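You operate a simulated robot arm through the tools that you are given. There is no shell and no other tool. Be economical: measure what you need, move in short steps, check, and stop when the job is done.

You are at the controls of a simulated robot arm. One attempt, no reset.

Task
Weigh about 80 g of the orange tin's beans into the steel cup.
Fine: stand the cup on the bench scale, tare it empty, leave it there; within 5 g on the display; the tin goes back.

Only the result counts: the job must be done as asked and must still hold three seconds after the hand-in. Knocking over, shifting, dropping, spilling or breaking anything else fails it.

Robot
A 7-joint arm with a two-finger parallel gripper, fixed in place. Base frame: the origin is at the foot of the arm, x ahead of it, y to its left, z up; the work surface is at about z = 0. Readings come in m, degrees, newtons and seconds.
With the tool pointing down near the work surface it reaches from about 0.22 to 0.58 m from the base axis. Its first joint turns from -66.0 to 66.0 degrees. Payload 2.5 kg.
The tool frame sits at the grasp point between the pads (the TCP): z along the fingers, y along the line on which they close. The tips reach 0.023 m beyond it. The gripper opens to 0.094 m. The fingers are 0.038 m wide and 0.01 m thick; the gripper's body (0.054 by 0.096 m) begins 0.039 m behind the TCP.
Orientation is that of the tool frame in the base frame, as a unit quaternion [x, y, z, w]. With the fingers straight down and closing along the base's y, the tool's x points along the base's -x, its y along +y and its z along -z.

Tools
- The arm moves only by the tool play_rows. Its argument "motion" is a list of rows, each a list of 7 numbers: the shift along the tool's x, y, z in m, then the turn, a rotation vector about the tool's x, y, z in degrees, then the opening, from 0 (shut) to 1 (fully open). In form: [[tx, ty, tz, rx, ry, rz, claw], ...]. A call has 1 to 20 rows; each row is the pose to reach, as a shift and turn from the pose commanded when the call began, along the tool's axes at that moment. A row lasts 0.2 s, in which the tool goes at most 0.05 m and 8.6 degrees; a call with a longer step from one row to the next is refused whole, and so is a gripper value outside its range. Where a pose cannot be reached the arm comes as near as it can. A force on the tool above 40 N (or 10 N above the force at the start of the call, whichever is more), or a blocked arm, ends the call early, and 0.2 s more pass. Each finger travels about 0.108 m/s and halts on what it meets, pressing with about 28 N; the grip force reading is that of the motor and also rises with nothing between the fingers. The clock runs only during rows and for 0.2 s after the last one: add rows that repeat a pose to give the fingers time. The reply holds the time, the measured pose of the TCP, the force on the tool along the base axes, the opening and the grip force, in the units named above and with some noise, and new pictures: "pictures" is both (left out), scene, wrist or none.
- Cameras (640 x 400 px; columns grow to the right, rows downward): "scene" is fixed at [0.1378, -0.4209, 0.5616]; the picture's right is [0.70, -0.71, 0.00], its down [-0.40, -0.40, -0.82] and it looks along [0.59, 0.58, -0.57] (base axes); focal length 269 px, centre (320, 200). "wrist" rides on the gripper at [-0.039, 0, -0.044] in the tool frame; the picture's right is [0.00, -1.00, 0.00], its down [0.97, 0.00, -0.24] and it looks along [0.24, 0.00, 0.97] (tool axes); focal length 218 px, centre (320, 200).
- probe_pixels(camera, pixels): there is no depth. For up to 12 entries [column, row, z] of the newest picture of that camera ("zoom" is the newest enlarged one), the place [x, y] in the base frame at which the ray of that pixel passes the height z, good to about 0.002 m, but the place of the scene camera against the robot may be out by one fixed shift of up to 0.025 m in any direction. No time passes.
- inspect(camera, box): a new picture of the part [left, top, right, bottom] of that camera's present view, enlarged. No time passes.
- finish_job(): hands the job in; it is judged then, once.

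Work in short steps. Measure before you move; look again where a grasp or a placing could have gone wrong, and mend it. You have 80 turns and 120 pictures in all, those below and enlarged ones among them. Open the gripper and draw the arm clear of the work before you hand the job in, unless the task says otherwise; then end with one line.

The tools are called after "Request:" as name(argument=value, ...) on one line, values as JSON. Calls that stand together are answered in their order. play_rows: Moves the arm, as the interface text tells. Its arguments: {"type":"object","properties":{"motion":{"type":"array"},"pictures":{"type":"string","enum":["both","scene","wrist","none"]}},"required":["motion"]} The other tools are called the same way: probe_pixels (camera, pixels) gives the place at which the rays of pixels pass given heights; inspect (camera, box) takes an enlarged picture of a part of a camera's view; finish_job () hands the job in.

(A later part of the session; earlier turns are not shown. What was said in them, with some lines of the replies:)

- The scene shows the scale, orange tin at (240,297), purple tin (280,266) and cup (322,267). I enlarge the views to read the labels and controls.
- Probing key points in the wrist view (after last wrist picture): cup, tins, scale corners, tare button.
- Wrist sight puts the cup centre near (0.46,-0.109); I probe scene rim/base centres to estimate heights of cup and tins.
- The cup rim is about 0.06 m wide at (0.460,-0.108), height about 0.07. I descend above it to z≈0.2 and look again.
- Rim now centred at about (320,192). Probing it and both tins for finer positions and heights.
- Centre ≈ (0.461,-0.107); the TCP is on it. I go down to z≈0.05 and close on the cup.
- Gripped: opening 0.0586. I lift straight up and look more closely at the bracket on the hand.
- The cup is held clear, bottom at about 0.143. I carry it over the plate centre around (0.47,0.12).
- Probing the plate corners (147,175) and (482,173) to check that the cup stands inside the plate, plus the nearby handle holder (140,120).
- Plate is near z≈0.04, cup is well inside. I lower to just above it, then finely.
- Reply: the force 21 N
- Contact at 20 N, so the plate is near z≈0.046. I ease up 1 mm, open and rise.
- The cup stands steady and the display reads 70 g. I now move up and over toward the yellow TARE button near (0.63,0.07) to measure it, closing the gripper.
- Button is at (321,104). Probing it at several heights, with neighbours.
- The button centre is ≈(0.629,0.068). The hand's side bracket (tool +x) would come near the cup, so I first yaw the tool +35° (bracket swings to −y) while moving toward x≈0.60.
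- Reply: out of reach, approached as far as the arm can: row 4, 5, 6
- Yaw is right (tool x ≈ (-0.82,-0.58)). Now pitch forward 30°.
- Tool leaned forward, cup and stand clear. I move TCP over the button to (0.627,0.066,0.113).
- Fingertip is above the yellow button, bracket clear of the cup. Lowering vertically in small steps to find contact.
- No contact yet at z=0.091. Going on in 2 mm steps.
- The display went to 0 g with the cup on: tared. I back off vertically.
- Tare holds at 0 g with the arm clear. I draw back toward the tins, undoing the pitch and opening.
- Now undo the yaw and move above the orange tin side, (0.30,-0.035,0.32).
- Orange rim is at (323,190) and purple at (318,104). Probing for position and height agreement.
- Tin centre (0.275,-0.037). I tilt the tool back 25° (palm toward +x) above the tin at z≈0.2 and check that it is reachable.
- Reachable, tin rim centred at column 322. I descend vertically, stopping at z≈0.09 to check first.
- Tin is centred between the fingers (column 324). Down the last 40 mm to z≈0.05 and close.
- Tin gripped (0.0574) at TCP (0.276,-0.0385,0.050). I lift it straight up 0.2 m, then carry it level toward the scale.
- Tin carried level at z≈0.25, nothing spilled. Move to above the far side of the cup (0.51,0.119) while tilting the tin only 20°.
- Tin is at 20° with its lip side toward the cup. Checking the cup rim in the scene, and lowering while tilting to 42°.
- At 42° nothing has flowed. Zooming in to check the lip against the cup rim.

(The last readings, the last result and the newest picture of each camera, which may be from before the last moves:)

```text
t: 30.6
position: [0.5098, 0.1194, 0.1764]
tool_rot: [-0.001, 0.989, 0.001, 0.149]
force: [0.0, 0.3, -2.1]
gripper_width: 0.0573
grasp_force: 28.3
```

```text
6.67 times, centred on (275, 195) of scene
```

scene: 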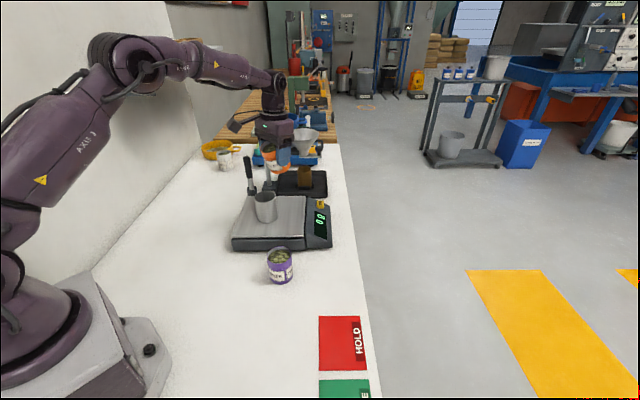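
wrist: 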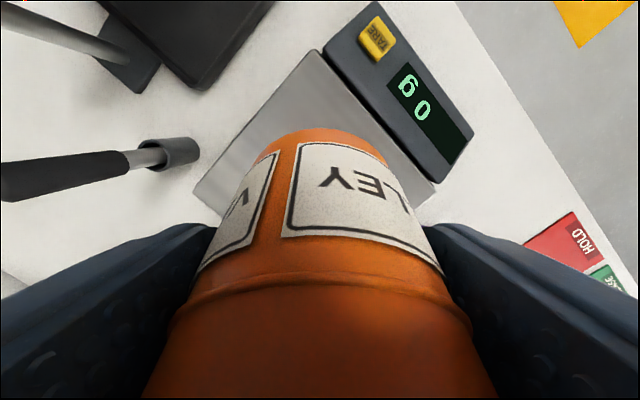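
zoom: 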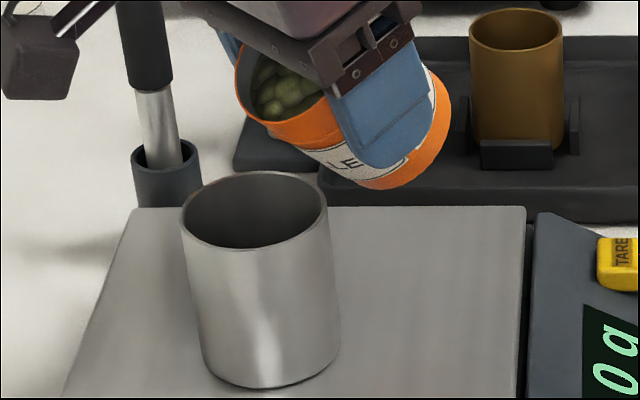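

The lip is roughly over the cup centre and about 4 cm above the rim, tin clear of the cup. I tilt on to 52° around the lip and read the scale.

Request:
play_rows(motion=[[-0.0003, 0, -0.002, 0, -3, 0, 0.5], [-0.0005, 0, -0.0037, 0, -6, 0, 0.5], [-0.0005, 0, -0.006, 0, -10, 0, 0.5], [-0.0005, 0, -0.006, 0, -10, 0, 0.5], [-0.0005, 0, -0.006, 0, -10, 0, 0.5]], pictures="none")

Request:
inspect(camera="scene", box=[245, 160, 340, 245])

```text
t: 31.8
position: [0.5089, 0.1207, 0.1829]
tool_rot: [-0.001, 0.972, 0.001, 0.234]
force: [-0.2, 0.0, -1.2]
gripper_width: 0.0572
grasp_force: 28.3
```

```text
4.71 times, centred on (292, 202) of scene
```

zoom: 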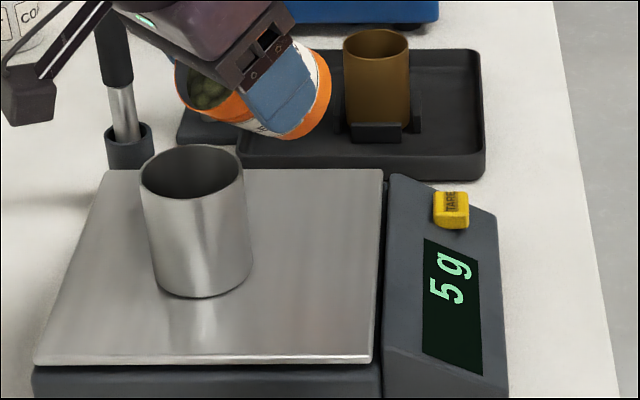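

The display already shows 5 g, nothing on the plate. I hold for a moment to see whether the flow goes on.

Request:
play_rows(motion=[[0, 0, 0, 0, 0, 0, 0.5], [0, 0, 0, 0, 0, 0, 0.5]], pictures="none")

Request:
inspect(camera="scene", box=[245, 160, 340, 245])

```text
t: 32.4
position: [0.5099, 0.1198, 0.1821]
tool_rot: [-0.001, 0.972, 0.0, 0.234]
force: [-0.7, 0.6, -1.6]
gripper_width: 0.0574
grasp_force: 27.9
```

```text
4.71 times, centred on (292, 202) of scene
```

zoom: 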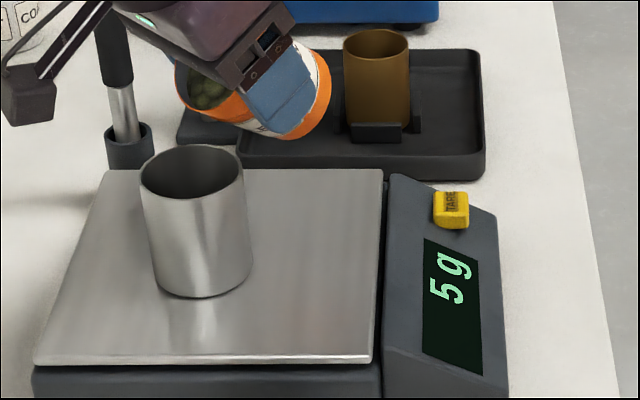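

Steady at 5 g, so flow depends on the angle. I tilt 5° more.

Request:
play_rows(motion=[[-0.0002, 0, -0.0015, 0, -2.5, 0, 0.5], [-0.0004, 0, -0.003, 0, -5, 0, 0.5], [-0.0004, 0, -0.003, 0, -5, 0, 0.5], [-0.0004, 0, -0.003, 0, -5, 0, 0.5]], pictures="none")

Request:
inspect(camera="scene", box=[245, 160, 340, 245])

```text
t: 33.4
position: [0.5077, 0.1186, 0.1861]
tool_rot: [0.0, 0.961, 0.0, 0.276]
force: [-0.3, 0.0, -1.7]
gripper_width: 0.0571
grasp_force: 27.9
```

```text
4.71 times, centred on (292, 202) of scene
```

zoom: 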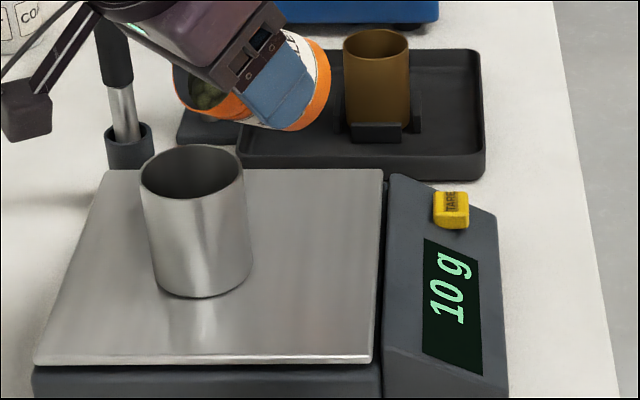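

10 g and no stray beans. Six degrees more.

Request:
play_rows(motion=[[-0.0002, 0, -0.0018, 0, -3, 0, 0.5], [-0.0005, 0, -0.0036, 0, -6, 0, 0.5], [-0.0005, 0, -0.0036, 0, -6, 0, 0.5], [-0.0005, 0, -0.0036, 0, -6, 0, 0.5]], pictures="none")

Request:
inspect(camera="scene", box=[245, 160, 340, 245])

```text
t: 34.4
position: [0.5074, 0.1202, 0.1885]
tool_rot: [0.0, 0.946, 0.0, 0.325]
force: [-0.3, 0.2, -1.5]
gripper_width: 0.0574
grasp_force: 27.9
```

```text
4.71 times, centred on (292, 202) of scene
```

zoom: 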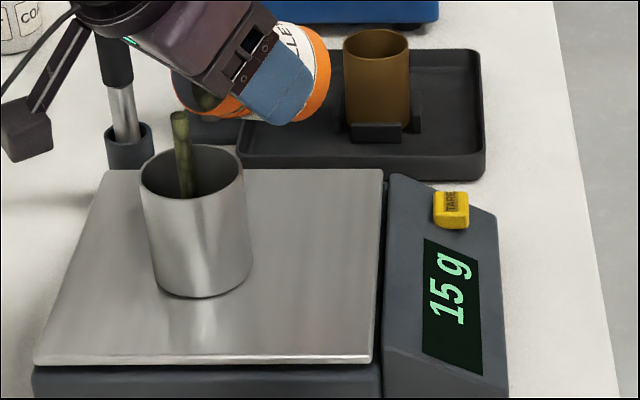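

A stream is falling inside the cup at zoom (185,150), 15 g. I hold and watch.

Request:
play_rows(motion=[[0, 0, 0, 0, 0, 0, 0.5], [0, 0, 0, 0, 0, 0, 0.5]], pictures="none")

Request:
inspect(camera="scene", box=[245, 160, 340, 245])

```text
t: 35.0
position: [0.5063, 0.1184, 0.189]
tool_rot: [-0.001, 0.946, 0.0, 0.325]
force: [-0.6, -0.6, -1.7]
gripper_width: 0.0573
grasp_force: 28.1
```

```text
4.71 times, centred on (292, 202) of scene
```

zoom: 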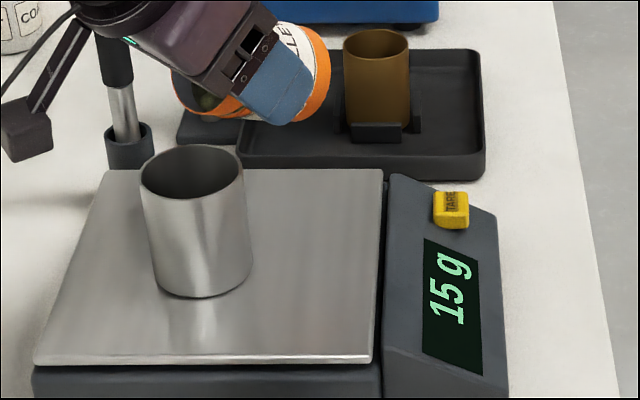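

Settled at 15 g. Tilting 7° more.

Request:
play_rows(motion=[[-0.0003, 0, -0.0021, 0, -3.5, 0, 0.5], [-0.0006, 0, -0.0042, 0, -7, 0, 0.5], [-0.0006, 0, -0.0042, 0, -7, 0, 0.5], [-0.0006, 0, -0.0042, 0, -7, 0, 0.5], [-0.0006, 0, -0.0042, 0, -7, 0, 0.5]], pictures="none")

Request:
inspect(camera="scene", box=[245, 160, 340, 245])

```text
t: 36.2
position: [0.5049, 0.1195, 0.1934]
tool_rot: [-0.001, 0.924, 0.001, 0.383]
force: [0.4, -0.3, -1.7]
gripper_width: 0.057
grasp_force: 28.3
```

```text
4.71 times, centred on (292, 202) of scene
```

zoom: 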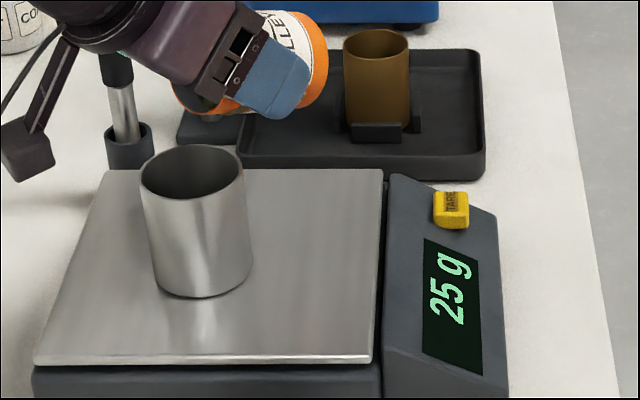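

25 g at 70°. Tilting 8° more.

Request:
play_rows(motion=[[-0.0003, 0, -0.0024, 0, -4, 0, 0.5], [-0.0008, 0, -0.0048, 0, -8, 0, 0.5], [-0.0008, 0, -0.0048, 0, -8, 0, 0.5], [-0.0008, 0, -0.0048, 0, -8, 0, 0.5], [-0.0008, 0, -0.0048, 0, -8, 0, 0.5]], pictures="none")

Request:
inspect(camera="scene", box=[245, 160, 340, 245])

```text
t: 37.4
position: [0.5012, 0.1204, 0.197]
tool_rot: [-0.001, 0.895, 0.001, 0.445]
force: [-0.8, 0.0, -1.0]
gripper_width: 0.0571
grasp_force: 27.7
```

```text
4.71 times, centred on (292, 202) of scene
```

zoom: 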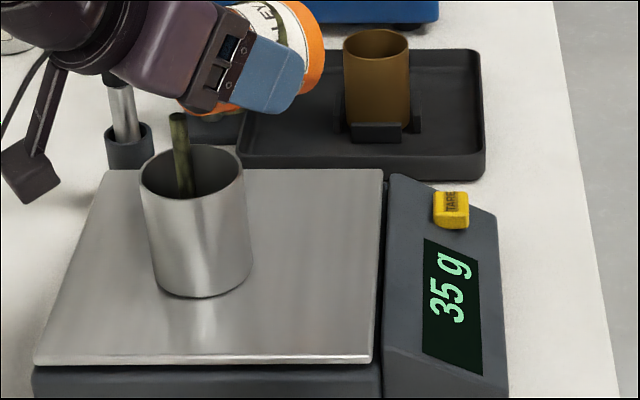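

35 g with the stream well inside the cup. Another 6°, then hold.

Request:
play_rows(motion=[[-0.0003, 0, -0.0018, 0, -3, 0, 0.5], [-0.0006, 0, -0.0036, 0, -6, 0, 0.5], [-0.0006, 0, -0.0036, 0, -6, 0, 0.5], [-0.0006, 0, -0.0036, 0, -6, 0, 0.5], [-0.0006, 0, -0.0036, 0, -6, 0, 0.5]], pictures="none")

Request:
inspect(camera="scene", box=[245, 160, 340, 245])

```text
t: 38.6
position: [0.4997, 0.1196, 0.1991]
tool_rot: [0.0, 0.87, 0.0, 0.492]
force: [-0.3, 0.0, -2.0]
gripper_width: 0.057
grasp_force: 27.6
```

```text
4.71 times, centred on (292, 202) of scene
```

zoom: 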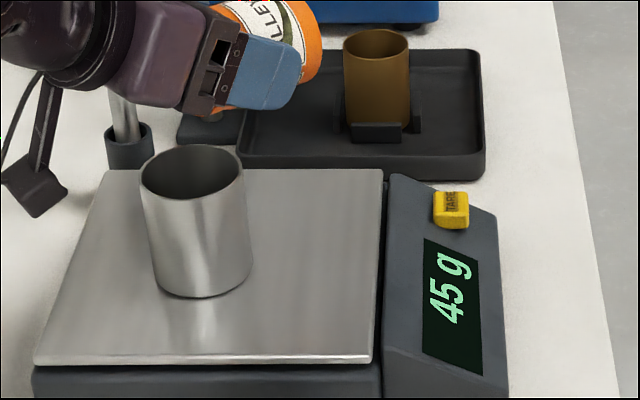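

45 g at 84°. Another 6°.

Request:
play_rows(motion=[[-0.0003, 0, -0.0018, 0, -3, 0, 0.5], [-0.0006, 0, -0.0036, 0, -6, 0, 0.5], [-0.0006, 0, -0.0036, 0, -6, 0, 0.5], [-0.0006, 0, -0.0036, 0, -6, 0, 0.5], [-0.0006, 0, -0.0036, 0, -6, 0, 0.5]], pictures="none")

Request:
inspect(camera="scene", box=[245, 160, 340, 245])

```text
t: 39.8
position: [0.4968, 0.1206, 0.2024]
tool_rot: [-0.001, 0.843, 0.001, 0.537]
force: [-0.2, -0.8, -0.5]
gripper_width: 0.057
grasp_force: 28.2
```

```text
4.71 times, centred on (292, 202) of scene
```

zoom: 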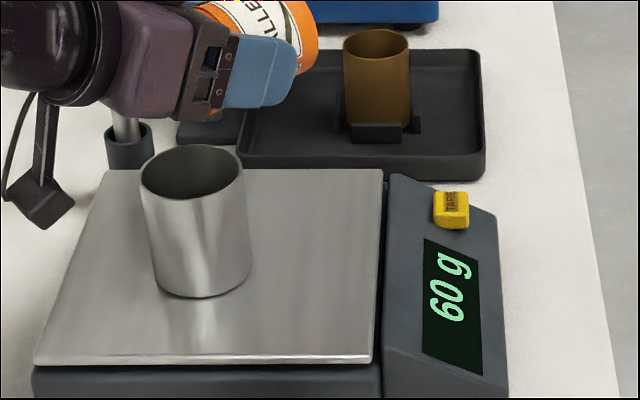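

60 g at 90°. Smaller steps now: 3°.

Request:
play_rows(motion=[[-0.0003, 0, -0.0018, 0, -3, 0, 0.5], [-0.0003, 0, -0.0018, 0, -3, 0, 0.5], [-0.0003, 0, -0.0018, 0, -3, 0, 0.5], [-0.0003, 0, -0.0018, 0, -3, 0, 0.5]], pictures="none")

Request:
inspect(camera="scene", box=[245, 160, 340, 245])

```text
t: 40.8
position: [0.4943, 0.1194, 0.2038]
tool_rot: [0.0, 0.829, 0.0, 0.559]
force: [-0.9, -0.1, -1.3]
gripper_width: 0.0571
grasp_force: 28.2
```

```text
4.71 times, centred on (292, 202) of scene
```

zoom: 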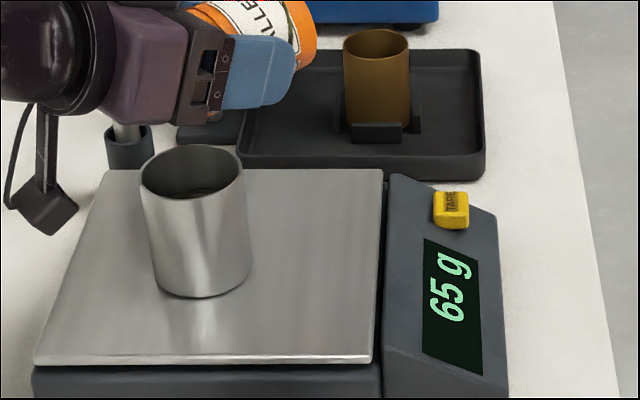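

65 g at 93°. Another 3°.

Request:
play_rows(motion=[[-0.0003, 0, -0.0018, 0, -3, 0, 0.5], [-0.0003, 0, -0.0018, 0, -3, 0, 0.5], [-0.0003, 0, -0.0018, 0, -3, 0, 0.5], [-0.0003, 0, -0.0018, 0, -3, 0, 0.5]], pictures="none")

Request:
inspect(camera="scene", box=[245, 160, 340, 245])

```text
t: 41.8
position: [0.493, 0.1193, 0.2045]
tool_rot: [-0.001, 0.815, 0.001, 0.58]
force: [-1.2, 0.0, -1.5]
gripper_width: 0.057
grasp_force: 28.0
```

```text
4.71 times, centred on (292, 202) of scene
```

zoom: 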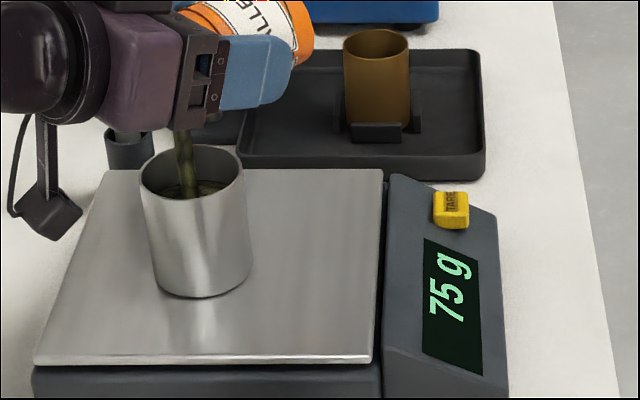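

75 g with the stream still running. I hold one row and read.

Request:
play_rows(motion=[[0, 0, 0, 0, 0, 0, 0.5]], pictures="none")

Request:
inspect(camera="scene", box=[245, 160, 340, 245])

```text
t: 42.2
position: [0.4939, 0.1191, 0.2026]
tool_rot: [-0.001, 0.814, 0.001, 0.58]
force: [0.0, 0.0, -1.2]
gripper_width: 0.057
grasp_force: 27.6
```

```text
4.71 times, centred on (292, 202) of scene
```

zoom: 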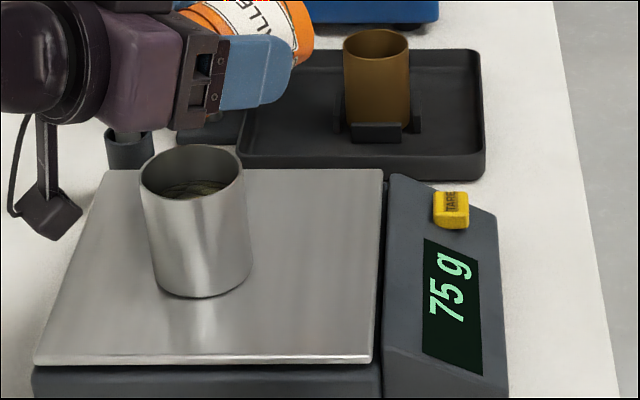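

Stream stopped at 75 g. A final 1.5°.

Request:
play_rows(motion=[[-0.0002, 0, -0.0009, 0, -1.5, 0, 0.5], [-0.0002, 0, -0.0009, 0, -1.5, 0, 0.5], [-0.0002, 0, -0.0009, 0, -1.5, 0, 0.5]], pictures="none")

Request:
inspect(camera="scene", box=[245, 160, 340, 245])

```text
t: 43.0
position: [0.4915, 0.1206, 0.2042]
tool_rot: [-0.001, 0.807, 0.001, 0.591]
force: [0.1, 0.3, -0.5]
gripper_width: 0.057
grasp_force: 28.1
```

```text
4.71 times, centred on (292, 202) of scene
```

zoom: 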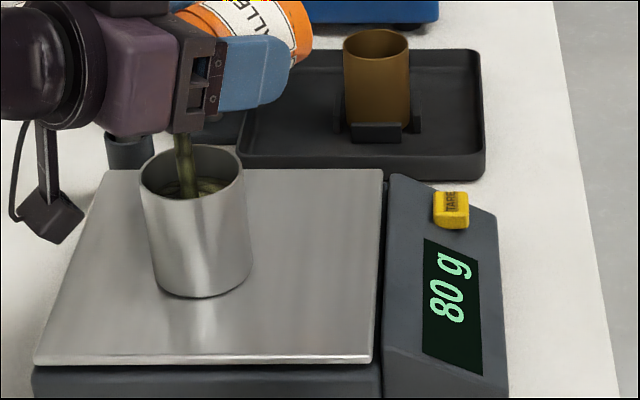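

80 g reached while still trickling; I tilt the tin back at once around its lip.

Request:
play_rows(motion=[[0.0012, 0, 0.0048, 0, 8, 0, 0.5], [0.003, 0, 0.0093, 0, 16, 0, 0.5], [0.0054, 0, 0.0136, 0, 24, 0, 0.5], [0.0084, 0, 0.0175, 0, 32, 0, 0.5], [0.0119, 0, 0.0209, 0, 40, 0, 0.5], [0.0159, 0, 0.0238, 0, 48, 0, 0.5], [0.0202, 0, 0.0262, 0, 56, 0, 0.5], [0.0202, 0, 0.0262, 0, 56, 0, 0.5]], pictures="none")

Request:
inspect(camera="scene", box=[245, 160, 340, 245])

```text
t: 44.8
position: [0.51, 0.1197, 0.1757]
tool_rot: [-0.001, 0.99, 0.0, 0.142]
force: [0.2, 0.5, -0.1]
gripper_width: 0.0569
grasp_force: 28.2
```

```text
4.71 times, centred on (292, 202) of scene
```

zoom: 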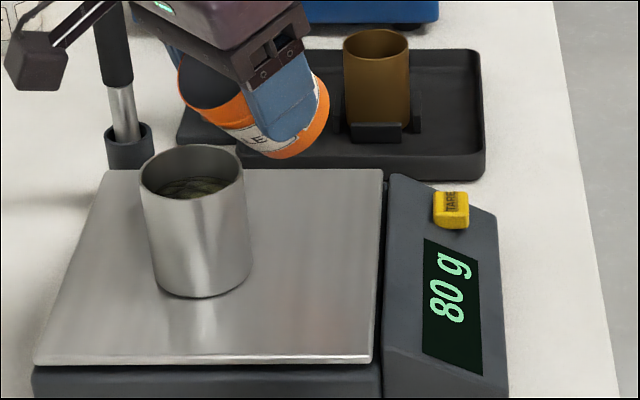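

Steady 80 g. I raise the tin and bring it upright while carrying it back off the scale.

Request:
play_rows(motion=[[-0.0045, 0, -0.0154, 0, 3, 0, 0.5], [-0.0098, 0, -0.0336, 0, 9.3, 0, 0.5], [-0.0154, 0, -0.0528, 0, 15.3, 0, 0.5], [-0.0205, 0, -0.0701, 0, 21.3, 0, 0.5], [0.0006, -0.012, -0.0763, 0, 25.3, 0, 0.5], [0.0217, -0.024, -0.0825, 0, 29.3, 0, 0.5], [0.0429, -0.036, -0.0886, 0, 33.3, 0, 0.5], [0.064, -0.048, -0.0948, 0, 37.3, 0, 0.5], [0.0851, -0.06, -0.101, 0, 41.3, 0, 0.5], [0.0851, -0.06, -0.101, 0, 41.3, 0, 0.5]], pictures="none")

```text
t: 47.0
position: [0.3992, 0.0576, 0.2494]
tool_rot: [-0.002, 0.977, 0.0, -0.215]
force: [1.0, -0.5, -1.8]
gripper_width: 0.0568
grasp_force: 28.1
```

Upright again at z≈0.25. Carry it back over its place (0.276,-0.0385) and down to z≈0.10.

Request:
play_rows(motion=[[0.0223, -0.0192, 0.0104, 0, 0, 0, 0.5], [0.0446, -0.0384, 0.0208, 0, 0, 0, 0.5], [0.067, -0.0577, 0.0313, 0, 0, 0, 0.5], [0.0893, -0.0769, 0.0417, 0, 0, 0, 0.5], [0.1116, -0.0961, 0.0521, 0, 0, 0, 0.5], [0.1116, -0.0961, 0.0521, 0, 0, 0, 0.5], [0.0958, -0.0961, 0.0861, 0, 0, 0, 0.5], [0.0799, -0.0961, 0.1201, 0, 0, 0, 0.5], [0.064, -0.0961, 0.154, 0, 0, 0, 0.5], [0.0482, -0.0961, 0.188, 0, 0, 0, 0.5], [0.0482, -0.0961, 0.188, 0, 0, 0, 0.5]])

```text
t: 49.4
position: [0.2761, -0.0371, 0.0987]
tool_rot: [0.0, 0.977, 0.0, -0.215]
force: [0.9, 1.0, -0.6]
gripper_width: 0.0571
grasp_force: 28.3
```

scene: 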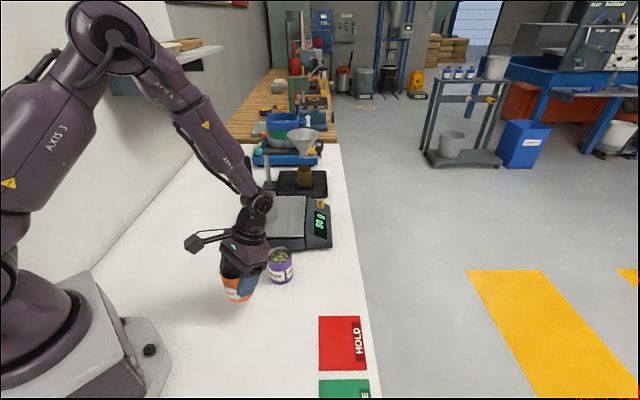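
wrist: 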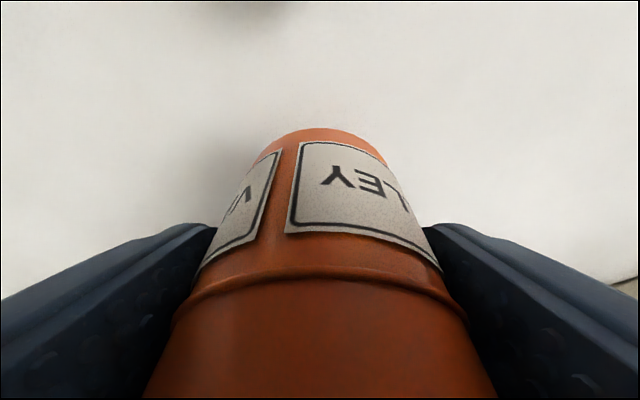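

Tin unchanged in the grip. Lowering onto the bench at the original height.

Request:
play_rows(motion=[[-0.0085, 0, 0.0181, 0, 0, 0, 0.5], [-0.0161, 0, 0.0344, 0, 0, 0, 0.5], [-0.019, 0, 0.0408, 0, 0, 0, 0.5], [-0.0201, 0, 0.043, 0, 0, 0, 0.5], [-0.0203, 0, 0.0436, 0, 0, 0, 0.5], [-0.0203, 0, 0.0436, 0, 0, 0, 0.5]], pictures="none")

```text
t: 50.8
position: [0.2785, -0.0369, 0.0503]
tool_rot: [0.0, 0.977, 0.0, -0.215]
force: [0.4, 0.6, -1.3]
gripper_width: 0.0568
grasp_force: 27.8
```

No clear contact yet; one more mm.

Request:
play_rows(motion=[[-0.0002, 0, 0.0005, 0, 0, 0, 0.5], [-0.0004, 0, 0.0009, 0, 0, 0, 0.5], [-0.0004, 0, 0.0009, 0, 0, 0, 0.5]], pictures="none")

```text
t: 51.6
position: [0.279, -0.0366, 0.0503]
tool_rot: [0.0, 0.977, 0.0, -0.214]
force: [-0.6, 0.5, -1.2]
gripper_width: 0.0568
grasp_force: 28.4
```

Still about −1.2 N (hanging weight). Another 1.5 mm.

Request:
play_rows(motion=[[-0.0003, 0, 0.0007, 0, 0, 0, 0.5], [-0.0006, 0, 0.0014, 0, 0, 0, 0.5], [-0.0006, 0, 0.0014, 0, 0, 0, 0.5]], pictures="none")

Request:
inspect(camera="scene", box=[190, 220, 310, 340])

```text
t: 52.4
position: [0.2784, -0.0373, 0.0498]
tool_rot: [-0.002, 0.977, -0.001, -0.215]
force: [-2.7, 2.1, 21.4]
gripper_width: 0.0568
grasp_force: 28.0
```

```text
3.33 times, centred on (250, 280) of scene
```

zoom: 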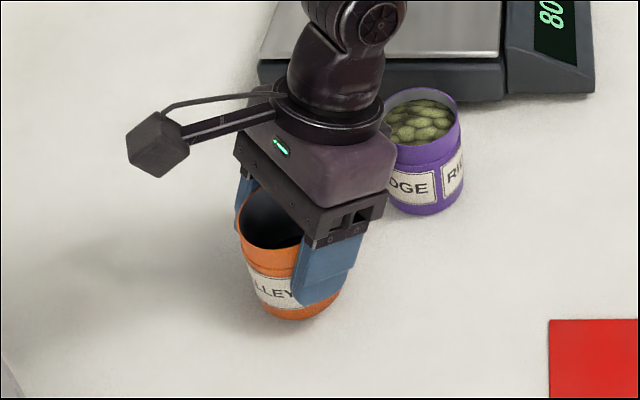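

Contact made (21 N). Ease up, open, and rise vertically.

Request:
play_rows(motion=[[0.0004, 0, -0.0009, 0, 0, 0, 0.5], [0.0004, 0, -0.0009, 0, 0, 0, 0.65], [0.0004, 0, -0.0009, 0, 0, 0, 1], [0.0004, 0, -0.0009, 0, 0, 0, 1], [0.0004, 0, -0.0009, 0, 0, 0, 1], [0.0127, 0, -0.0272, 0, 0, 0, 1], [0.0296, 0, -0.0634, 0, 0, 0, 1], [0.0465, 0, -0.0997, 0, 0, 0, 1], [0.0634, 0, -0.1359, 0, 0, 0, 1], [0.0803, 0, -0.1721, 0, 0, 0, 1], [0.0803, 0, -0.1721, 0, 0, 0, 1]])

Request:
inspect(camera="scene", box=[200, 180, 350, 330])

Request:
probe_pixels(camera="scene", pixels=[[238.5, 284, 0.07]])

```text
t: 54.8
position: [0.2751, -0.0375, 0.2392]
tool_rot: [-0.001, 0.976, 0.0, -0.216]
force: [0.7, 0.5, -1.1]
gripper_width: 0.0938
grasp_force: 0.1
```

scene: 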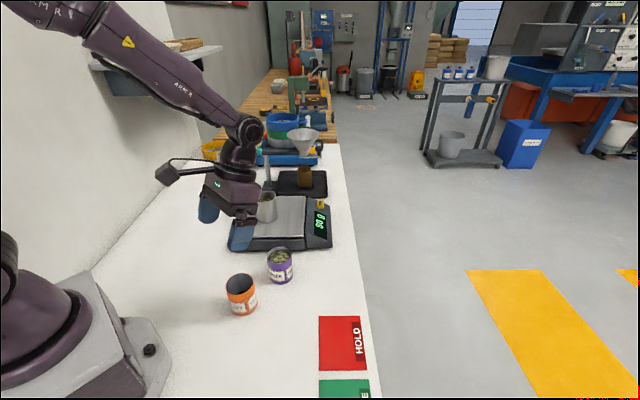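
wrist: 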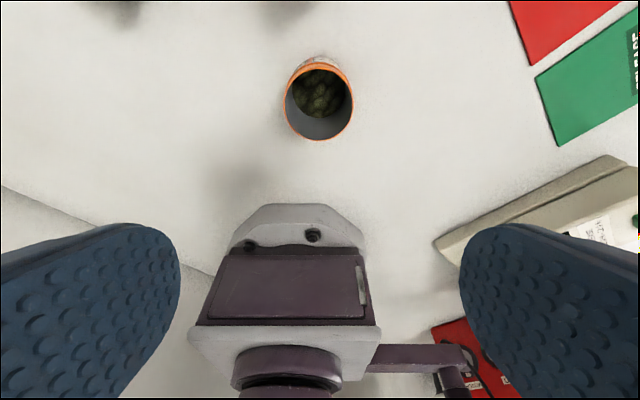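

```text
2.67 times, centred on (275, 255) of scene
```

zoom: 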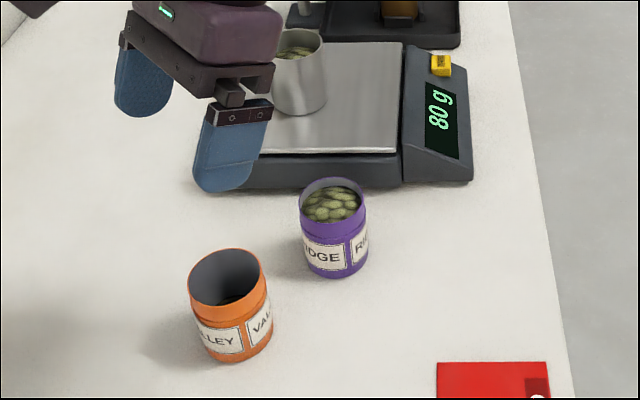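

```text
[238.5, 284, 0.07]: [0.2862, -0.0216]
```

Tin stands upright at its old place (rim ≈ (239,284) as before), display steady at 80 g. I rise a little more and finish.

Request:
play_rows(motion=[[0.0127, 0, -0.0272, 0, 0, 0, 1], [0.0296, 0, -0.0634, 0, 0, 0, 1], [0.0465, 0, -0.0997, 0, 0, 0, 1], [0.0465, 0, -0.0997, 0, 0, 0, 1]], pictures="scene")

Request:
inspect(camera="scene", box=[200, 180, 350, 330])

```text
t: 55.8
position: [0.2778, -0.0356, 0.3458]
tool_rot: [0.0, 0.977, 0.0, -0.215]
force: [-0.5, 0.3, 0.3]
gripper_width: 0.0939
grasp_force: 0.0
```

scene: 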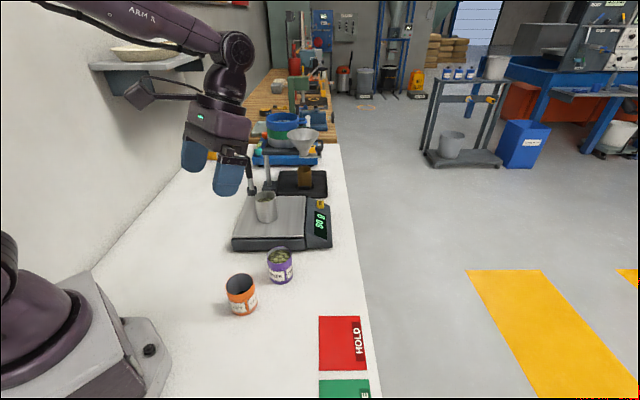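

```text
2.67 times, centred on (275, 255) of scene
```

zoom: 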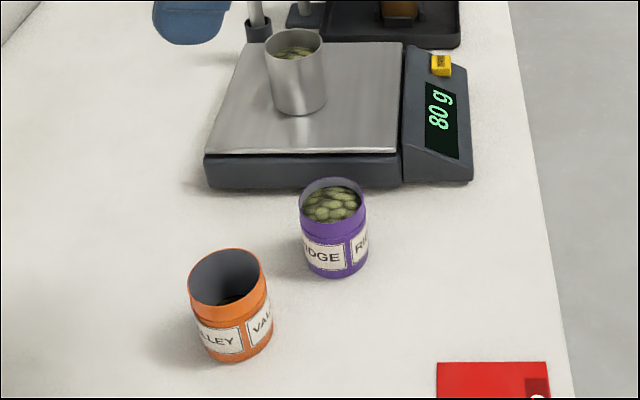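

Everything is in place, 80 g shown, nothing spilled; handing in.

Request:
finish_job()

```text
The job is handed in.
```

The steel cup stands on the scale, tared empty and now reading 80 g of the orange tin's beans; the tin is back in its place, nothing spilled, and the arm is clear.
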